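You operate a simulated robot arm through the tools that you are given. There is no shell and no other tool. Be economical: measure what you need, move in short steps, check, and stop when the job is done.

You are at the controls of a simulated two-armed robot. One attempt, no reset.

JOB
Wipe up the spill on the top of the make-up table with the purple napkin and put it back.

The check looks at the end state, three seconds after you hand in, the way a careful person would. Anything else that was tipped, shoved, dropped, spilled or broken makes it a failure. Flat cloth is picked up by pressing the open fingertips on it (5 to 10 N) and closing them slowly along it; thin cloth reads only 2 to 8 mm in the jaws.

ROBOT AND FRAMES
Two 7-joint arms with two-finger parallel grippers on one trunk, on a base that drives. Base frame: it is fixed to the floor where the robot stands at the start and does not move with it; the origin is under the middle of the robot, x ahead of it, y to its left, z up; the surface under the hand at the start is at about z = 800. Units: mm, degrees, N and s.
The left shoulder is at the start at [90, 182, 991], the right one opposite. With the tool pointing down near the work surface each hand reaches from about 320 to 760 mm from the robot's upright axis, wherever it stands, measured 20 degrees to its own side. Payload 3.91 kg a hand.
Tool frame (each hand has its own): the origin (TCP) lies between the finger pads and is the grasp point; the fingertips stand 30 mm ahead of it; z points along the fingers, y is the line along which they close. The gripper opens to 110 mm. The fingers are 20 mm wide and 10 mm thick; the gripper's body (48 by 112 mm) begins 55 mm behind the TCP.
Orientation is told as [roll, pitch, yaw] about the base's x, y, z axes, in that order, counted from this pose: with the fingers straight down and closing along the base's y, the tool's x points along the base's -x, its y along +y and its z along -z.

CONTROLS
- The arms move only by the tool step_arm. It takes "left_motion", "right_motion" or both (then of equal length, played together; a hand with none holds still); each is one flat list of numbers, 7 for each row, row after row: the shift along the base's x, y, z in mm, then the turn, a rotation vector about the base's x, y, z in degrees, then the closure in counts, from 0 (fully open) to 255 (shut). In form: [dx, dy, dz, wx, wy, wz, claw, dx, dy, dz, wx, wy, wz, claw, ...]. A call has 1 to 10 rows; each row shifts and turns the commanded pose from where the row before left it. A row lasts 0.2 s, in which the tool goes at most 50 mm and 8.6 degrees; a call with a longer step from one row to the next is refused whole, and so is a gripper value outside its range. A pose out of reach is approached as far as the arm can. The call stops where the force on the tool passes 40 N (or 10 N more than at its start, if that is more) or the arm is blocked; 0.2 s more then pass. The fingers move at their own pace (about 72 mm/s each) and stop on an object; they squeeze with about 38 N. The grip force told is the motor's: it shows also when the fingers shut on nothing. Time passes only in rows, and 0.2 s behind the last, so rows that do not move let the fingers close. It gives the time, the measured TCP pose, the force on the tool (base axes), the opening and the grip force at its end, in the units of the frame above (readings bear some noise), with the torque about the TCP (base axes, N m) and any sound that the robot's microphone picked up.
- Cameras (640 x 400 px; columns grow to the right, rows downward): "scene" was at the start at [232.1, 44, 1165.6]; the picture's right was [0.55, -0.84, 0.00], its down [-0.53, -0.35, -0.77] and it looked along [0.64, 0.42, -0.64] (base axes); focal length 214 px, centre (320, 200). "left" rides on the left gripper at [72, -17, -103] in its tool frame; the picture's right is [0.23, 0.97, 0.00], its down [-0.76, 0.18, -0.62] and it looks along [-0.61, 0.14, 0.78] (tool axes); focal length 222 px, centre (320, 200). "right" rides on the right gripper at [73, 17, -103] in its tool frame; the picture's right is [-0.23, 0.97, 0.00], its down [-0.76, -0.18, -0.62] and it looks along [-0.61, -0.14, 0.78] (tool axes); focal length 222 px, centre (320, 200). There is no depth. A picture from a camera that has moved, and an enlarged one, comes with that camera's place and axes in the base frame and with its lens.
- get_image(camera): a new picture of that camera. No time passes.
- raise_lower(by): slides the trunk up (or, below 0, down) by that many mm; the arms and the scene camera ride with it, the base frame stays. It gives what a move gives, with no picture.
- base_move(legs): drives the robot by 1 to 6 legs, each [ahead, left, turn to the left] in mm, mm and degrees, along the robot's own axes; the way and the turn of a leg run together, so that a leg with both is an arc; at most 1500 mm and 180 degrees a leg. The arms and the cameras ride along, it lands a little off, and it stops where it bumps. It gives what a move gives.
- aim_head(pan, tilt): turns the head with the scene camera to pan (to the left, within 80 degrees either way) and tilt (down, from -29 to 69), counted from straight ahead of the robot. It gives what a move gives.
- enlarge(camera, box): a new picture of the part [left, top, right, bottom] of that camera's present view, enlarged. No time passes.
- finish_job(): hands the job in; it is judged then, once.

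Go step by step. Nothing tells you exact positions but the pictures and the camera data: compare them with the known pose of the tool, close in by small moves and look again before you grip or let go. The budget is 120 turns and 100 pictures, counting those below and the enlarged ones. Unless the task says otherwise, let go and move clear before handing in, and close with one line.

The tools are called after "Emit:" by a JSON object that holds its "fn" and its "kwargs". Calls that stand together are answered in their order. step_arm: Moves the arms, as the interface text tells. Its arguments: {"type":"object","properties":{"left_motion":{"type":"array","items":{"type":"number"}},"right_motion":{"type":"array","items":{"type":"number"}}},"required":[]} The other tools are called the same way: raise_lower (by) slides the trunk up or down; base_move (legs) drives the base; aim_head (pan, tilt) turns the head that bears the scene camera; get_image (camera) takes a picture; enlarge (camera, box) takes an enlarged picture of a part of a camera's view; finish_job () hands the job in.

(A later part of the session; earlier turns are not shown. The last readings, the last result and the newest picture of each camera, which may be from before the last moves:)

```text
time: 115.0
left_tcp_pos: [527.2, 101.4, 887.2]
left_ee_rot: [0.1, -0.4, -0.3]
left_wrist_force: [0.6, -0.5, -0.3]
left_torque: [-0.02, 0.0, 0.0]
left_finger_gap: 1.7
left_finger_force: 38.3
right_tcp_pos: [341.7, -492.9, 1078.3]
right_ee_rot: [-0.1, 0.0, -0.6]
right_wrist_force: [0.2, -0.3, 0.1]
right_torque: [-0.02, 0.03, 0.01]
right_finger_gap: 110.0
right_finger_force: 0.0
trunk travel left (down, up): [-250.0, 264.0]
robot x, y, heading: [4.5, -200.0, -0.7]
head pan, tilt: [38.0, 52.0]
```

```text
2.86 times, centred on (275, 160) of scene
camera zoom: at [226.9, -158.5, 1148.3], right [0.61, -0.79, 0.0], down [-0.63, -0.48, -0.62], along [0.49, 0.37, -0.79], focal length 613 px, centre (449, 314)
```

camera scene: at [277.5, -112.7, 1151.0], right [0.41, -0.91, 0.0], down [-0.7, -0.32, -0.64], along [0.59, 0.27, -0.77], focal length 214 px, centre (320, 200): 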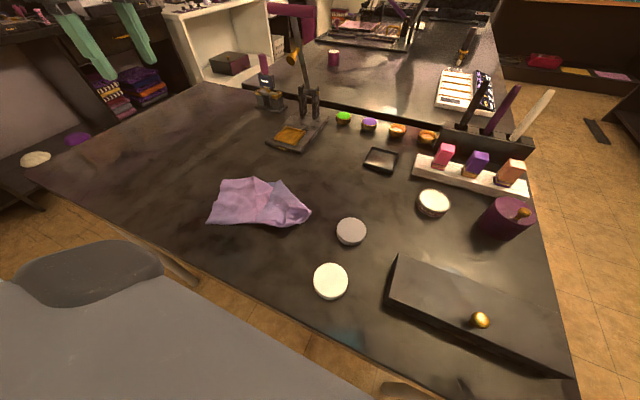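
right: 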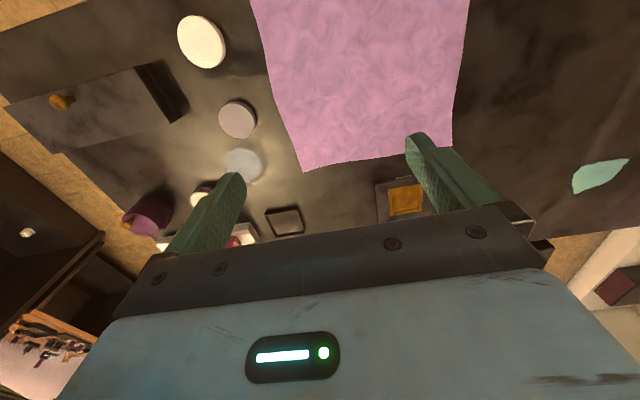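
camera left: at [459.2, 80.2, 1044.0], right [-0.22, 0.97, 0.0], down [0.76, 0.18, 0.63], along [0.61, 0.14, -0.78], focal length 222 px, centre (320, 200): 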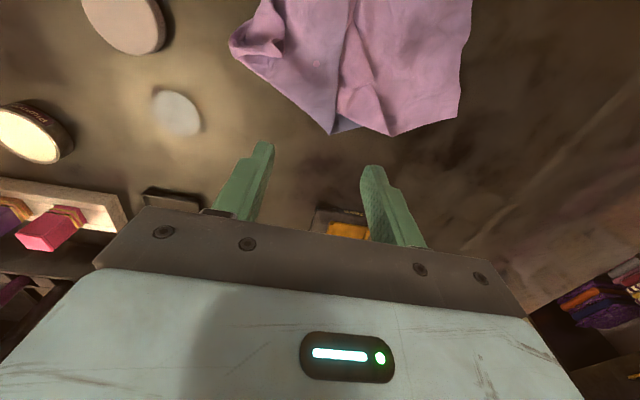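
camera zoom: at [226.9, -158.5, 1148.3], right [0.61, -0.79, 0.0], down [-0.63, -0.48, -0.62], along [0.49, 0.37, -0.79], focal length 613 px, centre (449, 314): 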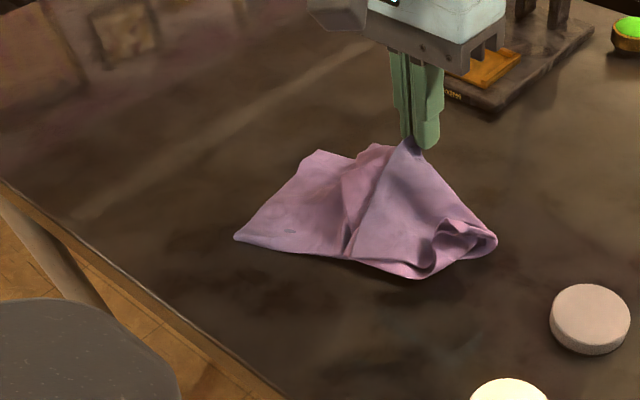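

The corner is held (1.7 mm) and the flap lifts. I'll carry it over to its own side, toward [355, 20], and lower it there.

Emit:
{"fn": "step_arm", "kwargs": {"left_motion": [-15, -5, 20, 0, 0, 0, 255, -20, -5, 15, 0, 0, 0, 255, -20, -5, 5, 0, 0, 0, 255, -20, -5, 0, 0, 0, 0, 255, -20, -8, 0, 0, 0, 0, 255, -20, -8, -10, 0, 0, 0, 255, -20, -10, -15, 0, 0, 0, 255, -15, -12, -20, 0, 0, 0, 255, -10, -12, -20, 0, 0, 0, 255, -8, -10, -15, 0, 0, 0, 255]}}

Emit:
{"fn": "enlarge", "kwargs": {"camera": "scene", "box": [150, 70, 410, 270]}}

Emit:
{"fn": "get_image", "kwargs": {"camera": "left"}}

```text
time: 117.2
left_tcp_pos: [359.7, 22.3, 846.5]
left_ee_rot: [0.0, -0.3, -0.3]
left_wrist_force: [0.1, 0.4, 0.5]
left_torque: [-0.02, 0.03, 0.0]
left_finger_gap: 1.8
left_finger_force: 38.1
right_tcp_pos: [341.5, -491.7, 1075.6]
right_ee_rot: [0.0, 0.0, -0.6]
right_wrist_force: [-0.4, -0.9, 0.3]
right_torque: [0.03, -0.02, -0.01]
right_finger_gap: 110.0
right_finger_force: 0.0
trunk travel left (down, up): [-250.0, 264.0]
robot x, y, heading: [6.5, -201.1, -0.8]
head pan, tilt: [38.0, 52.0]
```

```text
2.00 times, centred on (280, 170) of scene
camera zoom: at [226.9, -158.8, 1148.3], right [0.61, -0.79, 0.0], down [-0.63, -0.48, -0.62], along [0.49, 0.37, -0.79], focal length 429 px, centre (400, 260)
```

zoom: 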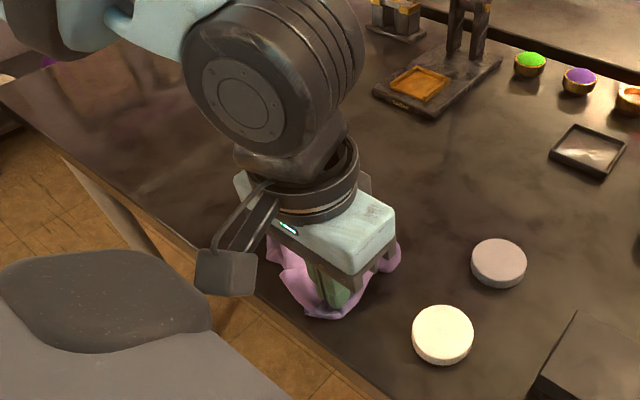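

```text
43 pictures are left
camera left: at [285.9, 6.5, 949.2], right [-0.22, 0.97, 0.0], down [0.76, 0.17, 0.63], along [0.61, 0.14, -0.78], focal length 222 px, centre (320, 200)
```

left: 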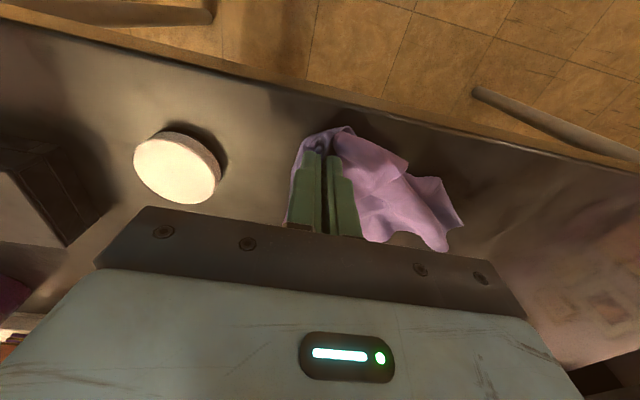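

I'll release here and look at the result.

Emit:
{"fn": "step_arm", "kwargs": {"left_motion": [0, 0, -10, 0, 0, 0, 255, 0, 0, 0, 0, 0, 0, 235, 0, 0, 2, 0, 0, 0, 225, 0, 0, 15, 0, 0, 0, 215, 0, 0, 30, 0, 0, 0, 200, 0, 10, 35, 0, 0, 0, 162, 0, 20, 40, 0, 0, 0, 162, 0, 40, 25, 0, 0, 0, 162, 0, 45, 10, 0, 0, 0, 162, 0, 45, 10, 0, 0, 0, 162]}}

Emit:
{"fn": "step_arm", "kwargs": {"left_motion": [0, 45, 0, 0, 0, 0, 116, 0, 45, 0, 0, 0, 0, 116, 0, 45, 0, 0, 0, 0, 116]}}

Emit:
{"fn": "enlarge", "kwargs": {"camera": "scene", "box": [180, 90, 400, 250]}}

```text
time: 119.4
left_tcp_pos: [359.7, 184.6, 1006.1]
left_ee_rot: [0.0, -0.5, -0.3]
left_wrist_force: [0.5, 0.9, 0.3]
left_torque: [-0.01, 0.01, 0.02]
left_finger_gap: 40.3
left_finger_force: 0.1
right_tcp_pos: [341.1, -492.4, 1078.1]
right_ee_rot: [0.0, 0.0, -0.6]
right_wrist_force: [-0.4, -0.2, 0.8]
right_torque: [0.0, -0.01, 0.0]
right_finger_gap: 110.0
right_finger_force: 0.0
trunk travel left (down, up): [-250.0, 264.0]
robot x, y, heading: [3.4, -201.4, -0.6]
head pan, tilt: [38.0, 52.0]
```

```text
time: 120.2
left_tcp_pos: [358.2, 318.6, 1005.4]
left_ee_rot: [0.0, -0.4, -0.4]
left_wrist_force: [-0.4, 0.5, -0.2]
left_torque: [0.0, -0.02, -0.01]
left_finger_gap: 60.1
left_finger_force: 0.0
right_tcp_pos: [340.9, -491.9, 1077.8]
right_ee_rot: [0.0, -0.1, -0.6]
right_wrist_force: [-0.2, -0.6, -0.3]
right_torque: [-0.01, -0.04, 0.02]
right_finger_gap: 110.2
right_finger_force: 0.0
trunk travel left (down, up): [-250.0, 264.0]
robot x, y, heading: [7.1, -201.3, -0.7]
head pan, tilt: [38.0, 52.0]
```

```text
2.50 times, centred on (290, 170) of scene
camera zoom: at [226.2, -158.2, 1148.5], right [0.61, -0.79, 0.0], down [-0.63, -0.48, -0.62], along [0.49, 0.37, -0.79], focal length 536 px, centre (395, 275)
```

zoom: 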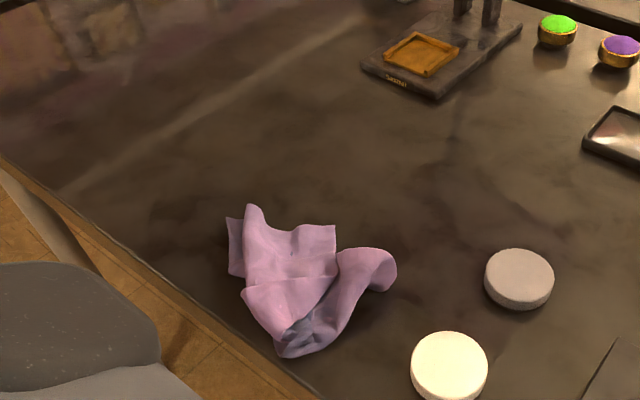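

That dragged the whole napkin along and crumpled it. It's still on the table and nothing else was touched. I'll look from above to pick a true corner and lay it out again.

Emit:
{"fn": "step_arm", "kwargs": {"left_motion": [16, -47, 0, 0, 0, 0, 116, 16, -47, 0, 0, 0, 0, 116, 16, -47, 0, 0, 0, 0, 116, 16, -47, 0, 0, 0, 0, 116, 16, -47, 0, 0, 0, 0, 116]}}

Emit:
{"fn": "enlarge", "kwargs": {"camera": "left", "box": [180, 0, 460, 180]}}

```text
time: 121.4
left_tcp_pos: [440.0, 80.8, 1003.6]
left_ee_rot: [0.0, -0.4, -0.3]
left_wrist_force: [0.6, 0.1, 0.1]
left_torque: [0.03, 0.01, -0.01]
left_finger_gap: 60.1
left_finger_force: 0.0
right_tcp_pos: [342.5, -494.5, 1077.2]
right_ee_rot: [0.0, -0.1, -0.5]
right_wrist_force: [0.2, 0.1, -0.2]
right_torque: [0.01, 0.0, 0.01]
right_finger_gap: 110.1
right_finger_force: 0.2
trunk travel left (down, up): [-250.0, 264.0]
robot x, y, heading: [4.7, -200.1, -0.6]
head pan, tilt: [38.0, 52.0]
```

```text
2.22 times, centred on (320, 90) of left
camera zoom: at [366.5, 64.9, 1107.2], right [-0.22, 0.97, 0.0], down [0.76, 0.17, 0.63], along [0.61, 0.14, -0.78], focal length 494 px, centre (320, 444)
```

zoom: 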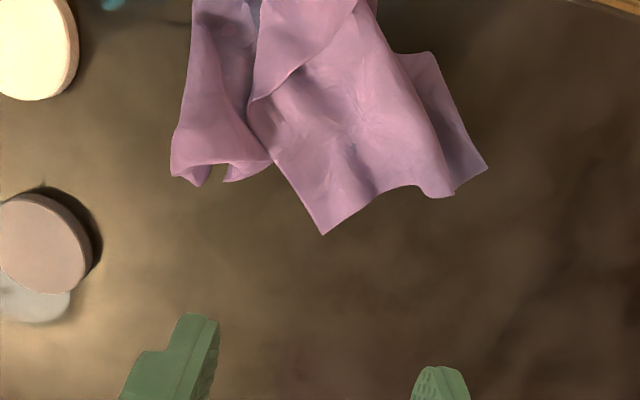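

There's a clean true corner at about [450, 86]. I'll pinch it just behind the tip.

Emit:
{"fn": "step_arm", "kwargs": {"left_motion": [-2, 2, -40, 0, 0, 0, 185, -2, 2, -40, 0, 0, 0, 185, -2, 1, -40, 0, 0, 0, 185, 0, 0, -30, 0, 0, 0, 185, 0, 0, -14, 0, 0, 0, 185, 0, 0, 0, 0, 0, 0, 185]}}

Emit:
{"fn": "enlarge", "kwargs": {"camera": "left", "box": [200, 40, 440, 240]}}

```text
time: 122.8
left_tcp_pos: [432.1, 86.7, 839.3]
left_ee_rot: [-0.1, -0.4, -0.4]
left_wrist_force: [0.0, 0.9, 0.5]
left_torque: [0.02, 0.02, 0.02]
left_finger_gap: 29.8
left_finger_force: 0.1
right_tcp_pos: [342.5, -492.6, 1077.7]
right_ee_rot: [0.0, -0.1, -0.7]
right_wrist_force: [-0.2, 0.0, 0.1]
right_torque: [0.01, 0.02, 0.0]
right_finger_gap: 110.2
right_finger_force: 0.0
trunk travel left (down, up): [-250.0, 264.0]
robot x, y, heading: [6.9, -198.0, -0.7]
head pan, tilt: [38.0, 52.0]
```

```text
2.00 times, centred on (320, 140) of left
camera zoom: at [359.2, 71.2, 942.6], right [-0.22, 0.97, 0.0], down [0.76, 0.17, 0.63], along [0.61, 0.14, -0.78], focal length 444 px, centre (320, 320)
```

zoom: 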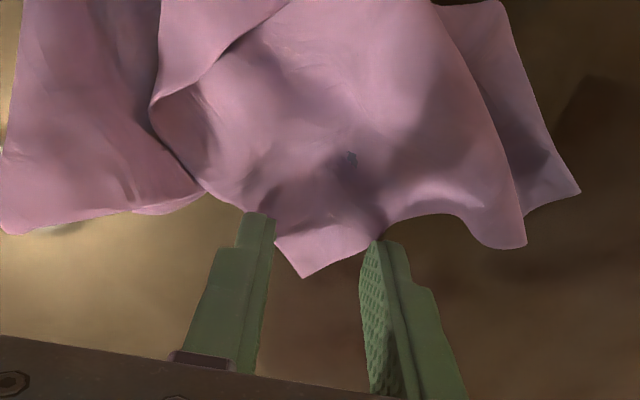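

Emit:
{"fn": "step_arm", "kwargs": {"left_motion": [2, -3, -5, 0, 0, 0, 185, 0, 0, -3, 0, 0, 0, 195, 0, 0, 0, 0, 0, 0, 205, 0, 0, 0, 0, 0, 0, 215, 0, 0, 0, 0, 0, 0, 225, 0, 0, 0, 0, 0, 0, 240, 0, 0, 0, 0, 0, 0, 255, 0, 0, 0, 0, 0, 0, 255]}}

Emit:
{"fn": "step_arm", "kwargs": {"left_motion": [0, 0, 20, 0, 0, 0, 255, 0, 0, 25, 0, 0, 0, 255, 0, 0, 25, 0, 0, 0, 255, 0, 5, 25, 0, 0, 0, 255, 0, 5, 25, 0, 0, 0, 255, 0, 5, 30, 0, 0, 0, 255, 0, 5, 30, 0, 0, 0, 255, 0, 5, 30, 0, 0, 0, 255, 0, 5, 30, 0, 0, 0, 255, 0, 5, 30, 0, 0, 0, 255]}}

Emit:
{"fn": "get_image", "kwargs": {"camera": "scene"}}

```text
time: 124.6
left_tcp_pos: [434.3, 83.8, 832.4]
left_ee_rot: [-0.1, -0.4, -0.2]
left_wrist_force: [-0.2, -0.3, 1.8]
left_torque: [0.01, 0.03, 0.01]
left_finger_gap: 1.6
left_finger_force: 37.9
right_tcp_pos: [341.1, -492.0, 1077.5]
right_ee_rot: [0.0, 0.0, -0.6]
right_wrist_force: [0.1, 0.6, 0.7]
right_torque: [-0.02, 0.02, 0.0]
right_finger_gap: 110.2
right_finger_force: 0.0
trunk travel left (down, up): [-250.0, 264.0]
robot x, y, heading: [7.0, -197.9, -0.8]
head pan, tilt: [38.0, 52.0]
```

```text
time: 126.8
left_tcp_pos: [431.6, 118.6, 1100.6]
left_ee_rot: [0.1, -0.4, -0.3]
left_wrist_force: [-0.2, 0.4, -0.1]
left_torque: [0.02, -0.02, 0.0]
left_finger_gap: 1.9
left_finger_force: 38.0
right_tcp_pos: [341.1, -492.6, 1077.3]
right_ee_rot: [0.0, 0.1, -0.6]
right_wrist_force: [0.2, -0.3, 0.1]
right_torque: [0.0, 0.0, 0.01]
right_finger_gap: 110.0
right_finger_force: 0.0
trunk travel left (down, up): [-250.0, 264.0]
robot x, y, heading: [7.7, -198.5, -0.5]
head pan, tilt: [38.0, 52.0]
```

```text
39 pictures are left
camera scene: at [226.5, -158.7, 1148.4], right [0.61, -0.79, 0.0], down [-0.63, -0.48, -0.62], along [0.49, 0.37, -0.79], focal length 214 px, centre (320, 200)
```

scene: 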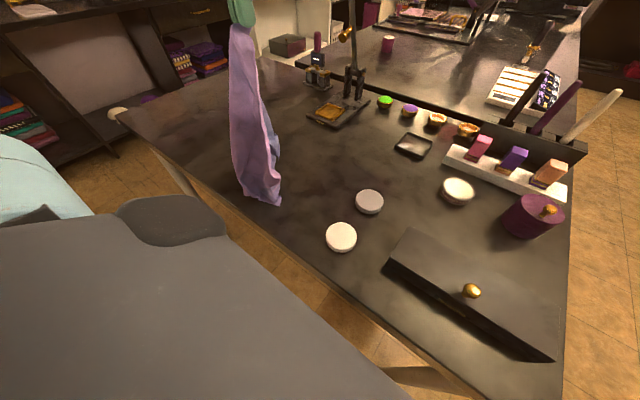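

The napkin hangs from the corner. I'll raise the trunk so it clears, then lay it diagonally from the near-right corner of its old place to the far-left one.

Emit:
{"fn": "raise_lower", "kwargs": {"by": 80}}

Emit:
{"fn": "step_arm", "kwargs": {"left_motion": [-10, -20, 0, 0, 0, 0, 255, -10, -20, 0, 0, 0, 0, 255, -10, -20, 0, 0, 0, 0, 255, -10, -20, 0, 0, 0, 0, 255, -10, -20, 0, 0, 0, 0, 255, 0, 0, 0, 0, 0, 0, 255, 0, 0, 0, 0, 0, 0, 255, 0, 0, 0, 0, 0, 0, 255]}}

Emit:
{"fn": "get_image", "kwargs": {"camera": "scene"}}

Emit:
{"fn": "get_image", "kwargs": {"camera": "left"}}

```text
time: 128.0
left_tcp_pos: [435.6, 120.8, 1182.4]
left_ee_rot: [0.0, -0.3, -0.3]
left_wrist_force: [-0.6, 0.1, -0.3]
left_torque: [0.01, 0.03, -0.01]
left_finger_gap: 1.8
left_finger_force: 37.9
right_tcp_pos: [342.6, -493.5, 1155.8]
right_ee_rot: [-0.1, 0.0, -0.6]
right_wrist_force: [-0.4, -0.9, -0.5]
right_torque: [-0.02, 0.0, 0.0]
right_finger_gap: 110.1
right_finger_force: 0.1
trunk travel left (down, up): [-330.0, 184.0]
robot x, y, heading: [5.3, -199.2, -0.5]
head pan, tilt: [38.0, 52.0]
```

```text
time: 129.8
left_tcp_pos: [386.3, 21.0, 1182.5]
left_ee_rot: [-0.1, -0.5, -0.3]
left_wrist_force: [0.3, -0.5, 0.0]
left_torque: [0.02, -0.01, 0.03]
left_finger_gap: 1.7
left_finger_force: 38.1
right_tcp_pos: [342.5, -492.9, 1157.9]
right_ee_rot: [0.0, 0.0, -0.6]
right_wrist_force: [-0.1, -0.4, -0.7]
right_torque: [-0.01, -0.01, -0.01]
right_finger_gap: 110.1
right_finger_force: 0.0
trunk travel left (down, up): [-330.0, 184.0]
robot x, y, heading: [10.1, -200.1, -0.2]
head pan, tilt: [38.0, 52.0]
```

```text
38 pictures are left
camera scene: at [205.0, -158.3, 1228.9], right [0.61, -0.79, 0.0], down [-0.63, -0.48, -0.62], along [0.49, 0.37, -0.79], focal length 214 px, centre (320, 200)
```

scene: 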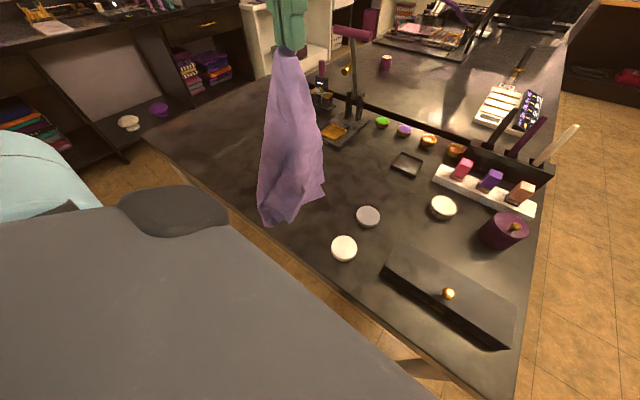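

```text
37 pictures are left
camera left: at [312.1, 4.7, 1285.8], right [-0.22, 0.97, 0.0], down [0.76, 0.17, 0.63], along [0.61, 0.14, -0.78], focal length 222 px, centre (320, 200)
```

left: 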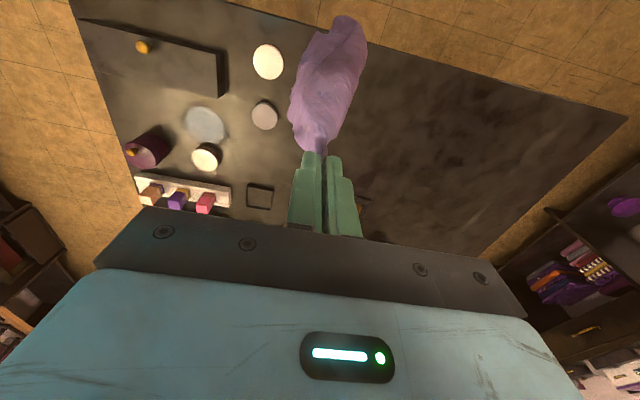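

It hangs open along its diagonal. I'll lay it down now, moving ahead-left as it lowers.

Emit:
{"fn": "step_arm", "kwargs": {"left_motion": [15, -5, -5, 0, 0, 0, 255, 15, -5, -10, 0, 0, 0, 255, 10, 0, -15, 0, 0, 0, 255, 10, 10, -25, 0, 0, 0, 255, 12, 14, -28, 0, 0, 0, 255, 15, 18, -30, 0, 0, 0, 255, 18, 22, -32, 0, 0, 0, 255, 20, 25, -32, 0, 0, 0, 255, 20, 25, -32, 0, 0, 0, 255, 20, 25, -30, 0, 0, 0, 255]}}

Emit:
{"fn": "step_arm", "kwargs": {"left_motion": [20, 25, -28, 0, 0, 0, 255, 20, 25, -25, 0, 0, 0, 255, 20, 22, -20, 0, 0, 0, 255, 15, 20, -15, 0, 0, 0, 255, 5, 10, -8, 0, 0, 0, 255, 0, 0, 0, 0, 0, 0, 255]}}

Emit:
{"fn": "get_image", "kwargs": {"camera": "scene"}}

```text
time: 132.0
left_tcp_pos: [540.1, 147.8, 939.4]
left_ee_rot: [0.0, -0.4, -0.3]
left_wrist_force: [-0.4, -0.4, 0.4]
left_torque: [-0.04, 0.0, 0.03]
left_finger_gap: 2.0
left_finger_force: 38.4
right_tcp_pos: [341.6, -491.8, 1157.3]
right_ee_rot: [0.0, -0.1, -0.6]
right_wrist_force: [0.3, -0.5, 0.3]
right_torque: [0.03, -0.02, 0.02]
right_finger_gap: 110.2
right_finger_force: 0.0
trunk travel left (down, up): [-330.0, 184.0]
robot x, y, heading: [6.4, -200.2, -0.5]
head pan, tilt: [38.0, 52.0]
```

```text
time: 133.4
left_tcp_pos: [618.2, 249.8, 847.3]
left_ee_rot: [0.0, -0.4, -0.3]
left_wrist_force: [0.5, -0.8, 0.1]
left_torque: [0.01, 0.03, 0.0]
left_finger_gap: 1.8
left_finger_force: 38.4
right_tcp_pos: [340.9, -491.9, 1157.6]
right_ee_rot: [0.0, 0.0, -0.6]
right_wrist_force: [0.2, 0.4, 0.2]
right_torque: [0.0, -0.01, -0.01]
right_finger_gap: 109.9
right_finger_force: 0.0
trunk travel left (down, up): [-330.0, 184.0]
robot x, y, heading: [4.4, -196.6, -0.5]
head pan, tilt: [38.0, 52.0]
```

```text
36 pictures are left
camera scene: at [204.9, -158.4, 1228.9], right [0.61, -0.79, 0.0], down [-0.63, -0.48, -0.62], along [0.49, 0.37, -0.79], focal length 214 px, centre (320, 200)
```

scene: 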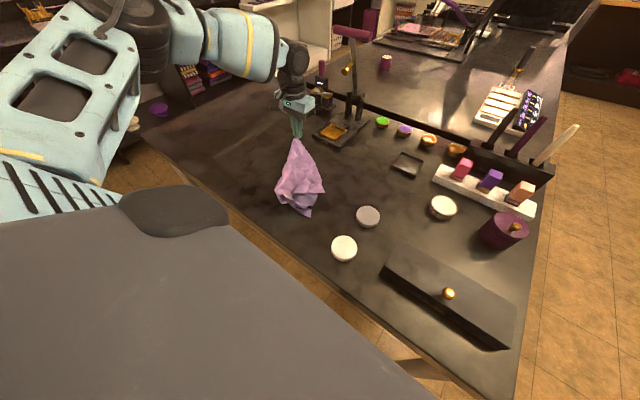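

Emit:
{"fn": "enlarge", "kwargs": {"camera": "scene", "box": [230, 110, 390, 230]}}

```text
3.33 times, centred on (310, 170) of scene
camera zoom: at [204.9, -158.4, 1228.9], right [0.61, -0.79, 0.0], down [-0.63, -0.48, -0.62], along [0.49, 0.37, -0.79], focal length 715 px, centre (353, 300)
```

zoom: 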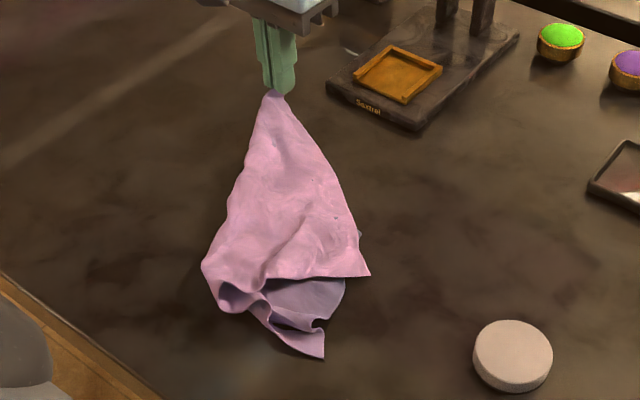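

Much better: it's now a kite with its far-left corner in place, and its right corner lies free near [498, 47]. I'll set this corner down and let go.

Emit:
{"fn": "step_arm", "kwargs": {"left_motion": [0, 0, -8, 0, 0, 0, 255, 0, 0, -5, 0, 0, 0, 255, 0, 0, 0, 0, 0, 0, 240, 0, 0, 0, 0, 0, 0, 225, 0, 0, 3, 0, 0, 0, 215, 0, 0, 20, 0, 0, 0, 200, 0, 0, 35, 0, 0, 0, 185, -10, -15, 40, 0, 0, 0, 185, -20, -35, 25, 0, 0, 0, 185, -20, -40, 20, 0, 0, 0, 185]}}

Emit:
{"fn": "step_arm", "kwargs": {"left_motion": [-15, -30, 0, 0, 0, 0, 185, -10, -30, 0, 0, 0, 0, 185, -10, -25, 0, 0, 0, 0, 185, 0, 0, 0, 0, 0, 0, 185]}}

Emit:
{"fn": "get_image", "kwargs": {"camera": "left"}}

```text
time: 135.6
left_tcp_pos: [569.6, 155.1, 979.6]
left_ee_rot: [0.1, -0.4, -0.2]
left_wrist_force: [-0.5, 0.4, 0.4]
left_torque: [0.03, 0.0, 0.02]
left_finger_gap: 30.5
left_finger_force: 0.0
right_tcp_pos: [341.3, -492.5, 1157.6]
right_ee_rot: [0.1, -0.2, -0.6]
right_wrist_force: [0.2, -0.3, -0.2]
right_torque: [0.02, 0.0, -0.01]
right_finger_gap: 110.0
right_finger_force: 0.0
trunk travel left (down, up): [-330.0, 184.0]
robot x, y, heading: [1.7, -201.0, -0.8]
head pan, tilt: [38.0, 52.0]
```

```text
time: 136.6
left_tcp_pos: [533.3, 74.9, 978.2]
left_ee_rot: [0.0, -0.4, -0.2]
left_wrist_force: [0.1, 0.0, 0.1]
left_torque: [0.0, 0.0, 0.0]
left_finger_gap: 30.1
left_finger_force: 0.0
right_tcp_pos: [341.3, -492.0, 1157.8]
right_ee_rot: [0.0, 0.0, -0.6]
right_wrist_force: [-0.4, 0.0, 0.8]
right_torque: [-0.04, -0.02, -0.01]
right_finger_gap: 110.0
right_finger_force: 0.0
trunk travel left (down, up): [-330.0, 184.0]
robot x, y, heading: [5.3, -200.9, -0.5]
head pan, tilt: [38.0, 52.0]
```

```text
34 pictures are left
camera left: at [460.5, 58.5, 1081.5], right [-0.22, 0.97, 0.0], down [0.76, 0.17, 0.63], along [0.61, 0.14, -0.78], focal length 222 px, centre (320, 200)
```

left: 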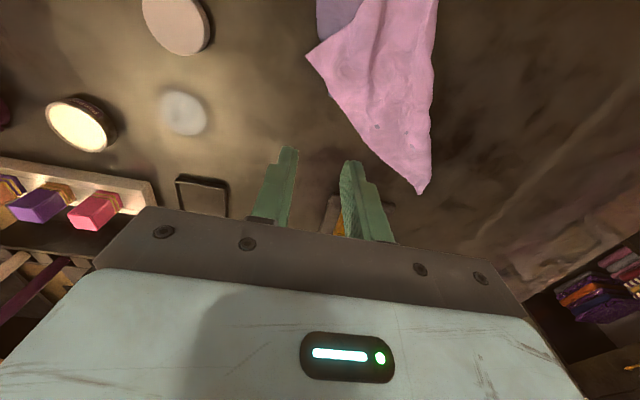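

The right corner tip is at about [490, 51]. I'll turn to −62° to close across it, and go down to pinch it.

Emit:
{"fn": "step_arm", "kwargs": {"left_motion": [-6, -2, -15, 0, 0, -7.75, 162, -6, -2, -15, 0, 0, -7.75, 162, -6, -2, -15, 0, 0, -7.75, 162, -6, -2, -15, 0, 0, -7.75, 162, -6, -2, -15, 0, 0, -7.75, 162, -6, -2, -15, 0, 0, -7.75, 162, -6, -2, -15, 0, 0, -7.75, 162, -4, -1, -15, 0, 0, -7.75, 162, 0, 0, -16, 0, 0, 0, 162, 0, 0, 0, 0, 0, 0, 162]}}

Emit:
{"fn": "enlarge", "kwargs": {"camera": "left", "box": [180, 20, 460, 240]}}

```text
time: 138.8
left_tcp_pos: [488.6, 59.7, 839.6]
left_ee_rot: [0.0, -0.4, -62.4]
left_wrist_force: [-0.5, 0.2, 0.6]
left_torque: [-0.03, -0.02, -0.01]
left_finger_gap: 40.3
left_finger_force: 0.1
right_tcp_pos: [341.3, -492.9, 1158.0]
right_ee_rot: [0.0, 0.0, -0.6]
right_wrist_force: [-0.2, -0.5, -0.5]
right_torque: [-0.01, 0.01, 0.02]
right_finger_gap: 110.1
right_finger_force: 0.0
trunk travel left (down, up): [-330.0, 184.0]
robot x, y, heading: [4.4, -204.1, -0.8]
head pan, tilt: [38.0, 52.0]
```

```text
1.82 times, centred on (320, 130) of left
camera zoom: at [440.0, 118.1, 943.5], right [0.76, 0.65, 0.0], down [0.51, -0.59, 0.63], along [0.41, -0.48, -0.78], focal length 404 px, centre (320, 327)
```

zoom: 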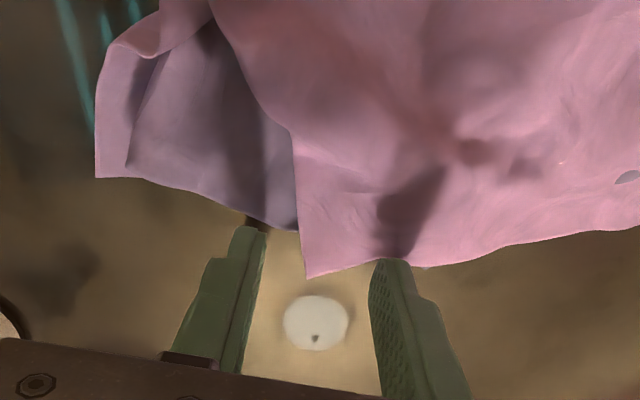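

The tip is between the fingers. Close on it and draw it outward, gently and low.

Emit:
{"fn": "step_arm", "kwargs": {"left_motion": [0, 0, -5, 0, 0, 0, 162, 0, 0, -3, 0, 0, 0, 175, 0, 0, 0, 0, 0, 0, 190, 0, 0, 0, 0, 0, 0, 205, 0, 0, 0, 0, 0, 0, 220, 0, 0, 0, 0, 0, 0, 240, 0, 0, 0, 0, 0, 0, 255, 0, 0, 0, 0, 0, 0, 255]}}

Emit:
{"fn": "step_arm", "kwargs": {"left_motion": [0, 0, 12, 0, 0, 0, 255, 10, -5, 5, 0, 0, 0, 255, 12, -7, 0, 0, 0, 0, 255, 12, -7, 0, 0, 0, 0, 255, 12, -7, 0, 0, 0, 0, 255, 12, -7, 0, 0, 0, 0, 255, 0, 0, 0, 0, 0, 0, 255]}}

Emit:
{"fn": "enlarge", "kwargs": {"camera": "scene", "box": [220, 100, 400, 240]}}

```text
time: 140.6
left_tcp_pos: [489.1, 59.6, 832.7]
left_ee_rot: [0.0, -0.4, -62.3]
left_wrist_force: [0.0, -0.4, 0.2]
left_torque: [0.0, -0.01, 0.04]
left_finger_gap: 1.2
left_finger_force: 37.9
right_tcp_pos: [341.7, -493.1, 1157.9]
right_ee_rot: [0.0, 0.0, -0.7]
right_wrist_force: [1.0, 0.1, 0.6]
right_torque: [0.03, -0.02, 0.05]
right_finger_gap: 110.4
right_finger_force: 0.1
trunk travel left (down, up): [-330.0, 184.0]
robot x, y, heading: [9.3, -201.7, -0.7]
head pan, tilt: [38.0, 52.0]
```

```text
time: 142.2
left_tcp_pos: [547.1, 26.6, 847.8]
left_ee_rot: [0.0, -0.4, -62.3]
left_wrist_force: [0.1, 0.8, -0.1]
left_torque: [-0.02, 0.0, 0.03]
left_finger_gap: 1.4
left_finger_force: 37.8
right_tcp_pos: [341.2, -491.4, 1157.2]
right_ee_rot: [0.0, 0.0, -0.6]
right_wrist_force: [-0.4, 0.1, 0.0]
right_torque: [0.01, 0.02, 0.0]
right_finger_gap: 110.0
right_finger_force: 0.1
trunk travel left (down, up): [-330.0, 184.0]
robot x, y, heading: [5.7, -200.4, -0.5]
head pan, tilt: [38.0, 52.0]
```

```text
2.86 times, centred on (310, 170) of scene
camera zoom: at [204.8, -158.2, 1228.9], right [0.61, -0.79, 0.0], down [-0.63, -0.48, -0.62], along [0.49, 0.37, -0.79], focal length 613 px, centre (349, 286)
```

zoom: 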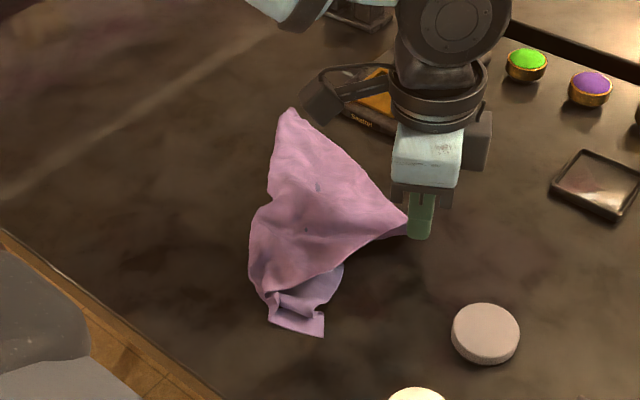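

It unfolds nicely. I'll swing this corner on to its own place near [613, 0].

Emit:
{"fn": "step_arm", "kwargs": {"left_motion": [12, -4, 0, 0, 0, 0, 255, 12, -4, 0, 0, 0, 0, 255, 12, -4, 0, 0, 0, 0, 255, 12, -4, 0, 0, 0, 0, 255, 12, -5, 0, 0, 0, 0, 255, 6, -5, 0, 0, 0, 0, 255, 0, 0, -8, 0, 0, 0, 255, 0, 0, -5, 0, 0, 0, 255, 0, 0, 0, 0, 0, 0, 240, 0, 0, 0, 0, 0, 0, 220]}}

Emit:
{"fn": "step_arm", "kwargs": {"left_motion": [0, 0, 5, 0, 0, 0, 210, 0, 0, 25, 0, 0, 0, 195, 0, 0, 40, 0, 0, 0, 162, -10, 10, 45, 0, 0, 0, 162, -25, 30, 25, 0, 0, 0, 162, -30, 35, 10, 0, 0, 0, 162, -35, 30, 0, 0, 0, 0, 162, -35, 30, 0, 0, 0, 0, 162]}}

Emit:
{"fn": "enlarge", "kwargs": {"camera": "scene", "box": [220, 100, 400, 240]}}

Emit:
{"fn": "get_image", "kwargs": {"camera": "left"}}

```text
time: 144.4
left_tcp_pos: [613.5, 2.5, 835.7]
left_ee_rot: [0.0, -0.4, -62.3]
left_wrist_force: [-0.1, 1.0, -0.2]
left_torque: [0.03, -0.01, 0.05]
left_finger_gap: 15.2
left_finger_force: 0.0
right_tcp_pos: [342.3, -493.4, 1157.6]
right_ee_rot: [0.0, 0.0, -0.6]
right_wrist_force: [0.1, -1.7, 0.4]
right_torque: [0.0, 0.01, -0.03]
right_finger_gap: 110.0
right_finger_force: 0.2
trunk travel left (down, up): [-330.0, 184.0]
robot x, y, heading: [8.1, -199.4, -0.5]
head pan, tilt: [38.0, 52.0]
```

```text
time: 146.2
left_tcp_pos: [475.7, 135.0, 986.2]
left_ee_rot: [0.0, -0.5, -62.3]
left_wrist_force: [0.1, 0.0, 0.0]
left_torque: [-0.02, -0.06, -0.03]
left_finger_gap: 40.1
left_finger_force: 0.1
right_tcp_pos: [340.9, -492.1, 1157.1]
right_ee_rot: [0.0, 0.0, -0.7]
right_wrist_force: [0.9, -0.1, -0.5]
right_torque: [-0.03, -0.03, 0.0]
right_finger_gap: 109.9
right_finger_force: 0.2
trunk travel left (down, up): [-330.0, 184.0]
robot x, y, heading: [7.2, -203.4, -0.5]
head pan, tilt: [38.0, 52.0]
```

```text
2.86 times, centred on (310, 170) of scene
camera zoom: at [203.9, -157.5, 1229.0], right [0.61, -0.79, 0.0], down [-0.63, -0.48, -0.62], along [0.49, 0.37, -0.79], focal length 613 px, centre (349, 286)
```

zoom: 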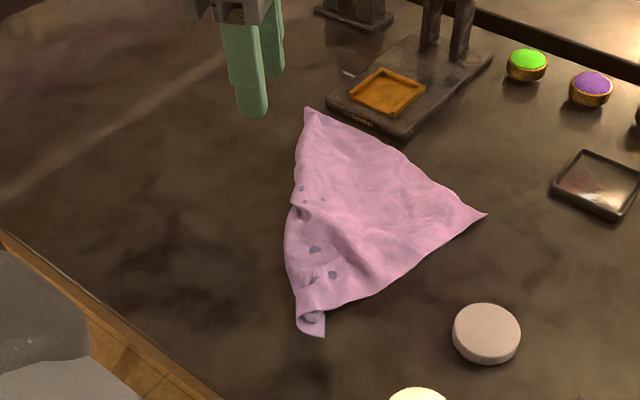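

```text
30 pictures are left
camera left: at [427.4, 193.0, 1090.0], right [0.76, 0.65, 0.0], down [0.51, -0.59, 0.63], along [0.41, -0.48, -0.78], focal length 222 px, centre (320, 200)
```

left: 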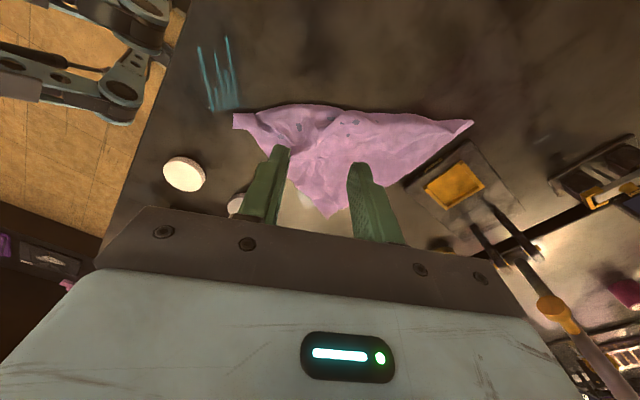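

Now it's a clean triangle: only the left corner is folded under the C1–near edge line. If I carry this right corner over to [396, 240], the top half unfolds off the lower flap. Back to the tip to grip it.

Emit:
{"fn": "step_arm", "kwargs": {"left_motion": [25, -25, 0, 0, 0, 0, 162, 30, -30, 0, 0, 0, 0, 162, 30, -30, 0, 0, 0, 0, 162, 30, -30, -10, 0, 0, 0, 162, 22, -17, -30, 0, 0, 0, 162, 0, 0, -40, 0, 0, 0, 162, 0, 0, -40, 0, 0, 0, 162, 0, 0, -26, 0, 0, 0, 162, 0, 0, 0, 0, 0, 0, 162]}}

Emit:
{"fn": "enlarge", "kwargs": {"camera": "left", "box": [180, 20, 460, 240]}}

```text
time: 148.2
left_tcp_pos: [613.2, 5.4, 839.4]
left_ee_rot: [0.0, -0.4, -62.3]
left_wrist_force: [0.9, 0.7, 0.5]
left_torque: [0.02, -0.01, 0.0]
left_finger_gap: 40.3
left_finger_force: 0.0
right_tcp_pos: [341.9, -492.3, 1155.7]
right_ee_rot: [0.1, 0.0, -0.6]
right_wrist_force: [0.2, 0.1, 0.0]
right_torque: [-0.01, 0.02, -0.03]
right_finger_gap: 109.7
right_finger_force: 0.0
trunk travel left (down, up): [-330.0, 184.0]
robot x, y, heading: [4.8, -199.4, -0.6]
head pan, tilt: [38.0, 52.0]
```

```text
1.82 times, centred on (320, 130) of left
camera zoom: at [564.1, 62.6, 943.4], right [0.76, 0.65, 0.0], down [0.51, -0.59, 0.63], along [0.41, -0.48, -0.78], focal length 404 px, centre (320, 327)
```

zoom: 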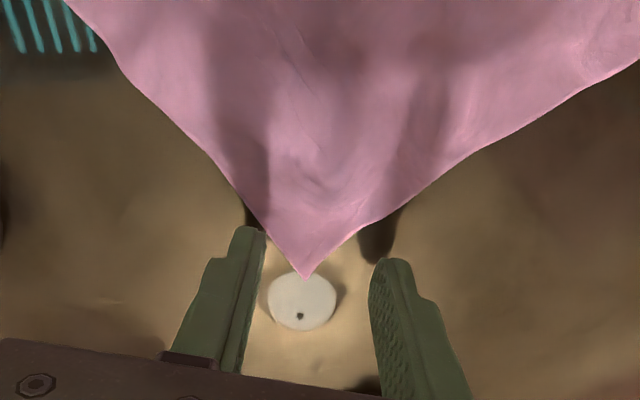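

The tip is centred between the fingers. I'll close on it, then carry it in a high arc over the fold line.

Emit:
{"fn": "step_arm", "kwargs": {"left_motion": [0, 3, -4, 0, 0, 0, 162, 0, 0, -3, 0, 0, 0, 175, 0, 0, 0, 0, 0, 0, 190, 0, 0, 0, 0, 0, 0, 205, 0, 0, 0, 0, 0, 0, 220, 0, 0, 0, 0, 0, 0, 240, 0, 0, 0, 0, 0, 0, 255, 0, 0, 0, 0, 0, 0, 255]}}

Emit:
{"fn": "step_arm", "kwargs": {"left_motion": [-2, 2, 25, 0, 0, 0, 255, -8, 9, 28, 0, 0, 0, 255, -12, 13, 26, 0, 0, 0, 255, -15, 16, 24, 0, 0, 0, 255, -16, 18, 20, 0, 0, 0, 255, -18, 20, 15, 0, 0, 0, 255, -20, 22, 8, 0, 0, 0, 255, 0, 0, 0, 0, 0, 0, 255]}}

Emit:
{"fn": "enlarge", "kwargs": {"camera": "scene", "box": [200, 60, 420, 240]}}

```text
time: 150.0
left_tcp_pos: [614.5, 7.9, 832.4]
left_ee_rot: [0.0, -0.3, -62.3]
left_wrist_force: [-0.1, 0.2, 0.1]
left_torque: [0.0, 0.01, 0.01]
left_finger_gap: 0.2
left_finger_force: 38.1
right_tcp_pos: [341.8, -493.5, 1158.9]
right_ee_rot: [0.0, 0.1, -0.6]
right_wrist_force: [-0.1, -0.4, 0.1]
right_torque: [-0.03, 0.02, 0.0]
right_finger_gap: 109.8
right_finger_force: 0.0
trunk travel left (down, up): [-330.0, 184.0]
robot x, y, heading: [4.4, -202.0, -0.4]
head pan, tilt: [38.0, 52.0]
```

```text
time: 151.8
left_tcp_pos: [523.0, 105.3, 980.3]
left_ee_rot: [0.0, -0.4, -62.3]
left_wrist_force: [-0.9, 1.0, 0.2]
left_torque: [0.02, 0.01, -0.03]
left_finger_gap: 0.1
left_finger_force: 37.7
right_tcp_pos: [342.5, -493.1, 1157.7]
right_ee_rot: [0.0, -0.1, -0.6]
right_wrist_force: [-1.0, -0.3, 0.0]
right_torque: [-0.01, -0.01, -0.03]
right_finger_gap: 110.1
right_finger_force: 0.1
trunk travel left (down, up): [-330.0, 184.0]
robot x, y, heading: [5.4, -200.6, -0.5]
head pan, tilt: [38.0, 52.0]
```

```text
2.22 times, centred on (310, 150) of scene
camera zoom: at [205.4, -158.7, 1228.8], right [0.61, -0.79, 0.0], down [-0.63, -0.48, -0.62], along [0.49, 0.37, -0.79], focal length 477 px, centre (342, 311)
```

zoom: 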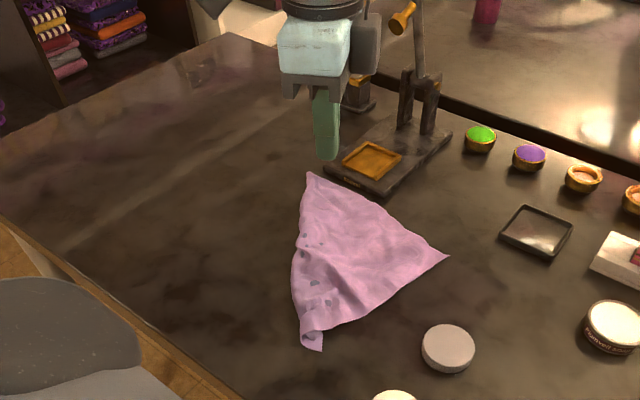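

It slipped out (gap 0.1). I'll go back, take a deeper bite and press a bit more.

Emit:
{"fn": "step_arm", "kwargs": {"left_motion": [20, -22, 0, 0, 0, 0, 162, 25, -27, 0, 0, 0, 0, 162, 25, -27, -10, 0, 0, 0, 162, 15, -16, -30, 0, 0, 0, 162, 0, 0, -40, 0, 0, 0, 150, 0, 0, -40, 0, 0, 0, 150, 0, 0, -22, 0, 0, 0, 150, 0, 0, -5, 0, 0, 0, 150, 0, 0, 0, 0, 0, 0, 150]}}

Emit:
{"fn": "step_arm", "kwargs": {"left_motion": [0, 0, -2, 0, 0, 0, 150, 0, 0, 0, 0, 0, 0, 150]}}

```text
time: 153.8
left_tcp_pos: [608.3, 15.5, 832.5]
left_ee_rot: [-0.1, -0.4, -62.3]
left_wrist_force: [0.2, -0.1, -1.0]
left_torque: [0.05, 0.02, -0.02]
left_finger_gap: 45.5
left_finger_force: 0.1
right_tcp_pos: [341.5, -493.1, 1158.3]
right_ee_rot: [-0.1, 0.0, -0.6]
right_wrist_force: [-0.7, 0.3, -0.2]
right_torque: [0.0, 0.0, -0.01]
right_finger_gap: 109.9
right_finger_force: 0.0
trunk travel left (down, up): [-330.0, 184.0]
robot x, y, heading: [6.0, -199.8, -0.6]
head pan, tilt: [38.0, 52.0]
```

```text
time: 154.4
left_tcp_pos: [609.1, 15.3, 831.2]
left_ee_rot: [0.2, -0.5, -62.3]
left_wrist_force: [0.1, 0.1, 6.1]
left_torque: [-0.07, 0.16, 0.02]
left_finger_gap: 45.2
left_finger_force: 0.1
right_tcp_pos: [342.1, -491.4, 1157.0]
right_ee_rot: [0.0, -0.1, -0.6]
right_wrist_force: [0.2, -0.7, 0.2]
right_torque: [0.0, 0.0, 0.02]
right_finger_gap: 109.8
right_finger_force: 0.0
trunk travel left (down, up): [-330.0, 184.0]
robot x, y, heading: [5.7, -199.3, -0.8]
head pan, tilt: [38.0, 52.0]
```

Emit:
{"fn": "step_arm", "kwargs": {"left_motion": [0, 0, 0, 0, 0, 0, 165, 0, 0, 0, 0, 0, 0, 180, 0, 0, 0, 0, 0, 0, 195, 0, 0, 0, 0, 0, 0, 210, 0, 0, 0, 0, 0, 0, 225, 0, 0, 0, 0, 0, 0, 240, 0, 0, 0, 0, 0, 0, 255, 0, 0, 0, 0, 0, 0, 255]}}

```text
time: 156.2
left_tcp_pos: [608.0, 15.4, 831.3]
left_ee_rot: [0.1, -0.5, -62.4]
left_wrist_force: [-1.3, -1.3, 11.5]
left_torque: [0.01, 0.16, -0.01]
left_finger_gap: 2.4
left_finger_force: 37.9
right_tcp_pos: [340.9, -493.1, 1157.7]
right_ee_rot: [-0.1, 0.0, -0.5]
right_wrist_force: [-0.2, -0.3, -0.1]
right_torque: [-0.04, 0.02, 0.0]
right_finger_gap: 110.0
right_finger_force: 0.0
trunk travel left (down, up): [-330.0, 184.0]
robot x, y, heading: [3.1, -198.6, -0.7]
head pan, tilt: [38.0, 52.0]
```

Gripped at 2.4 mm. Now the first half of the arc.

Emit:
{"fn": "step_arm", "kwargs": {"left_motion": [-2, 2, 25, 0, 0, 0, 255, -6, 7, 26, 0, 0, 0, 255, -10, 11, 24, 0, 0, 0, 255, -13, 14, 22, 0, 0, 0, 255, -15, 16, 18, 0, 0, 0, 255, -16, 18, 14, 0, 0, 0, 255, -17, 19, 8, 0, 0, 0, 255, 0, 0, 0, 0, 0, 0, 255]}}

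Emit:
{"fn": "enlarge", "kwargs": {"camera": "scene", "box": [200, 60, 420, 240]}}

```text
time: 158.0
left_tcp_pos: [530.5, 100.7, 965.3]
left_ee_rot: [0.0, -0.4, -62.3]
left_wrist_force: [-0.9, -0.5, -0.5]
left_torque: [0.02, 0.0, 0.01]
left_finger_gap: 1.8
left_finger_force: 38.0
right_tcp_pos: [341.7, -492.0, 1157.6]
right_ee_rot: [0.0, 0.0, -0.6]
right_wrist_force: [-0.1, 0.3, 0.1]
right_torque: [0.02, 0.01, 0.02]
right_finger_gap: 110.0
right_finger_force: 0.0
trunk travel left (down, up): [-330.0, 184.0]
robot x, y, heading: [7.1, -201.5, -0.5]
head pan, tilt: [38.0, 52.0]
```

```text
2.22 times, centred on (310, 150) of scene
camera zoom: at [205.3, -158.7, 1228.8], right [0.61, -0.79, 0.0], down [-0.63, -0.48, -0.62], along [0.49, 0.37, -0.79], focal length 477 px, centre (342, 311)
```

zoom: 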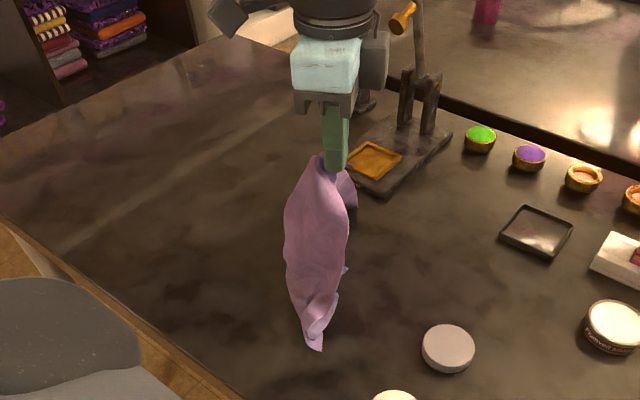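

Emit:
{"fn": "step_arm", "kwargs": {"left_motion": [-17, 18, 0, 0, 0, 0, 255, -17, 18, -6, 0, 0, 0, 255, -17, 18, -12, 0, 0, 0, 255, -17, 18, -16, 0, 0, 0, 255, -16, 17, -20, 0, 0, 0, 255, -14, 15, -24, 0, 0, 0, 255, -10, 12, -24, 0, 0, 0, 255, -8, 8, -20, 0, 0, 0, 255, 0, 0, 0, 0, 0, 0, 255]}}

Emit:
{"fn": "enlarge", "kwargs": {"camera": "scene", "box": [200, 60, 420, 240]}}

```text
time: 160.0
left_tcp_pos: [413.8, 228.4, 844.9]
left_ee_rot: [0.0, -0.4, -62.3]
left_wrist_force: [0.8, -0.4, -0.4]
left_torque: [0.0, -0.02, 0.03]
left_finger_gap: 2.0
left_finger_force: 38.3
right_tcp_pos: [341.7, -492.1, 1156.8]
right_ee_rot: [0.0, 0.0, -0.6]
right_wrist_force: [-0.3, 0.3, 0.4]
right_torque: [0.02, 0.01, -0.01]
right_finger_gap: 110.1
right_finger_force: 0.1
trunk travel left (down, up): [-330.0, 184.0]
robot x, y, heading: [6.5, -202.1, -0.6]
head pan, tilt: [38.0, 52.0]
```

```text
2.22 times, centred on (310, 150) of scene
camera zoom: at [205.0, -158.5, 1228.9], right [0.61, -0.79, 0.0], down [-0.63, -0.48, -0.62], along [0.49, 0.37, -0.79], focal length 477 px, centre (342, 311)
```

zoom: 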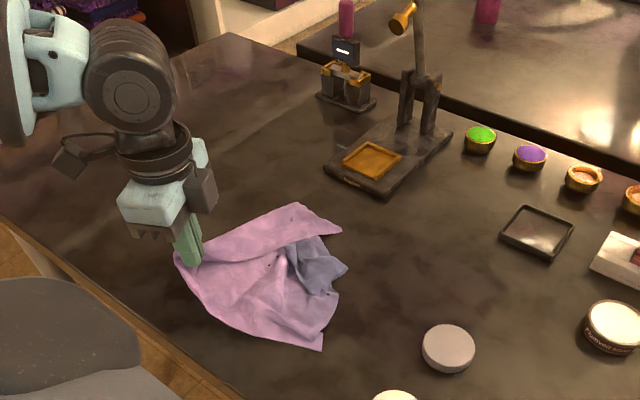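

Excellent: the napkin is almost fully open, around its old centre. I'll set this corner down, release and inspect.

Emit:
{"fn": "step_arm", "kwargs": {"left_motion": [-8, 6, -4, 0, 0, 0, 255, 0, 0, -7, 0, 0, 0, 255, 0, 0, 0, 0, 0, 0, 240, 0, 0, 0, 0, 0, 0, 225, 0, 0, 5, 0, 0, 0, 210, 0, 0, 25, 0, 0, 0, 195, 0, 0, 40, 0, 0, 0, 162, 0, 0, 45, 0, 0, 0, 162, 15, -30, 30, 0, 0, 0, 162, 20, -40, 10, 0, 0, 0, 162]}}

Emit:
{"fn": "step_arm", "kwargs": {"left_motion": [20, -15, 5, 0, 0, 8, 162, 15, -15, 5, 0, 0, 8, 162, 10, -15, 5, 0, 0, 8, 162, 10, -10, 0, 0, 0, 8, 162, 5, -10, 0, 0, 0, 8, 162, 0, 0, 0, 0, 0, 8, 162, 0, 0, 0, 0, 0, 8, 162, 0, 0, 0, 0, 0, 6, 162]}}

Emit:
{"fn": "get_image", "kwargs": {"camera": "left"}}

Emit:
{"fn": "enlarge", "kwargs": {"camera": "scene", "box": [200, 90, 420, 250]}}

```text
time: 162.2
left_tcp_pos: [441.2, 161.4, 992.1]
left_ee_rot: [-0.2, -0.3, -62.2]
left_wrist_force: [0.1, -0.1, 0.1]
left_torque: [0.04, -0.02, -0.03]
left_finger_gap: 39.9
left_finger_force: 0.0
right_tcp_pos: [342.4, -493.8, 1157.3]
right_ee_rot: [0.1, 0.0, -0.6]
right_wrist_force: [0.3, 0.9, 1.1]
right_torque: [0.0, -0.01, 0.0]
right_finger_gap: 110.1
right_finger_force: 0.1
trunk travel left (down, up): [-330.0, 184.0]
robot x, y, heading: [7.7, -198.9, -0.4]
head pan, tilt: [38.0, 52.0]
```

```text
time: 164.0
left_tcp_pos: [502.0, 97.9, 1005.6]
left_ee_rot: [-0.1, -0.3, 0.0]
left_wrist_force: [0.2, 0.3, -0.2]
left_torque: [0.02, -0.01, -0.02]
left_finger_gap: 40.5
left_finger_force: 0.0
right_tcp_pos: [342.1, -492.8, 1157.8]
right_ee_rot: [0.1, -0.1, -0.7]
right_wrist_force: [-0.6, 0.9, -0.3]
right_torque: [0.01, -0.04, 0.02]
right_finger_gap: 110.1
right_finger_force: 0.1
trunk travel left (down, up): [-330.0, 184.0]
robot x, y, heading: [5.4, -200.6, -0.7]
head pan, tilt: [38.0, 52.0]
```

```text
25 pictures are left
camera left: at [427.5, 82.1, 1108.3], right [-0.22, 0.97, 0.0], down [0.76, 0.18, 0.63], along [0.61, 0.14, -0.78], focal length 222 px, centre (320, 200)
```

left: 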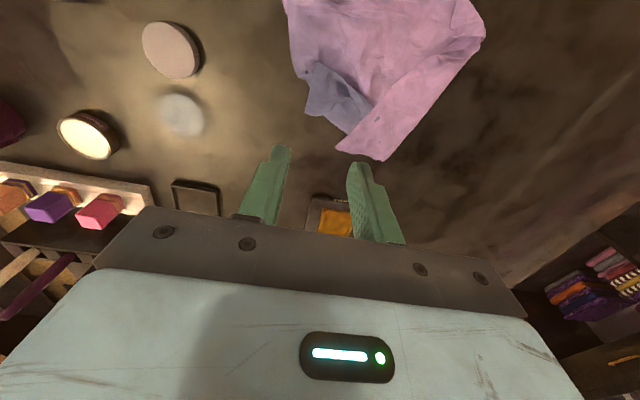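

```text
2.50 times, centred on (310, 170) of scene
camera zoom: at [204.9, -158.3, 1228.9], right [0.61, -0.79, 0.0], down [-0.63, -0.48, -0.62], along [0.49, 0.37, -0.79], focal length 536 px, centre (345, 275)
```

zoom: 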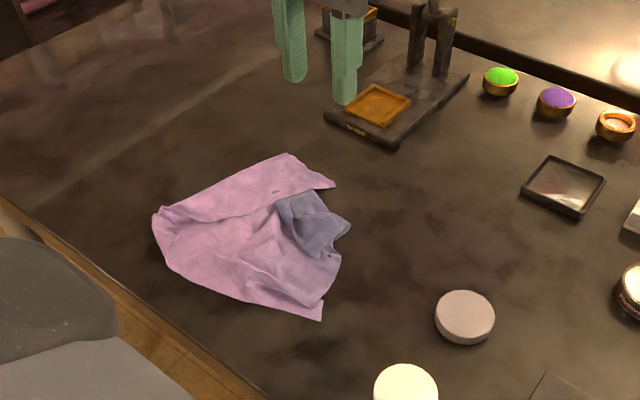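

It now lies open around its original centre with one flap (lavender) still turned over. I'll look closer to see whether it's easy to open.

Emit:
{"fn": "enlarge", "kwargs": {"camera": "left", "box": [260, 0, 500, 170]}}

```text
2.35 times, centred on (380, 85) of left
camera zoom: at [427.5, 82.1, 1108.3], right [-0.22, 0.97, 0.0], down [0.76, 0.18, 0.63], along [0.61, 0.14, -0.78], focal length 523 px, centre (179, 471)
```

zoom: 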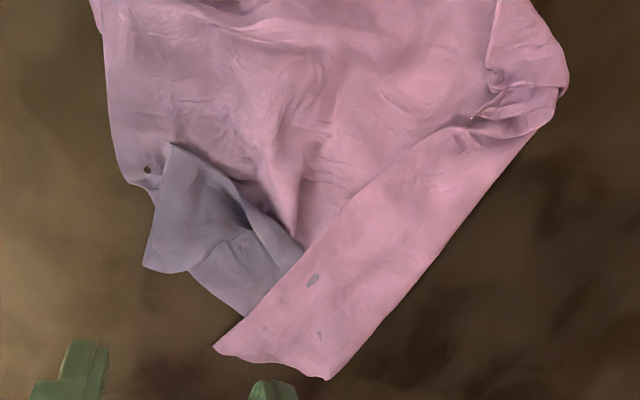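

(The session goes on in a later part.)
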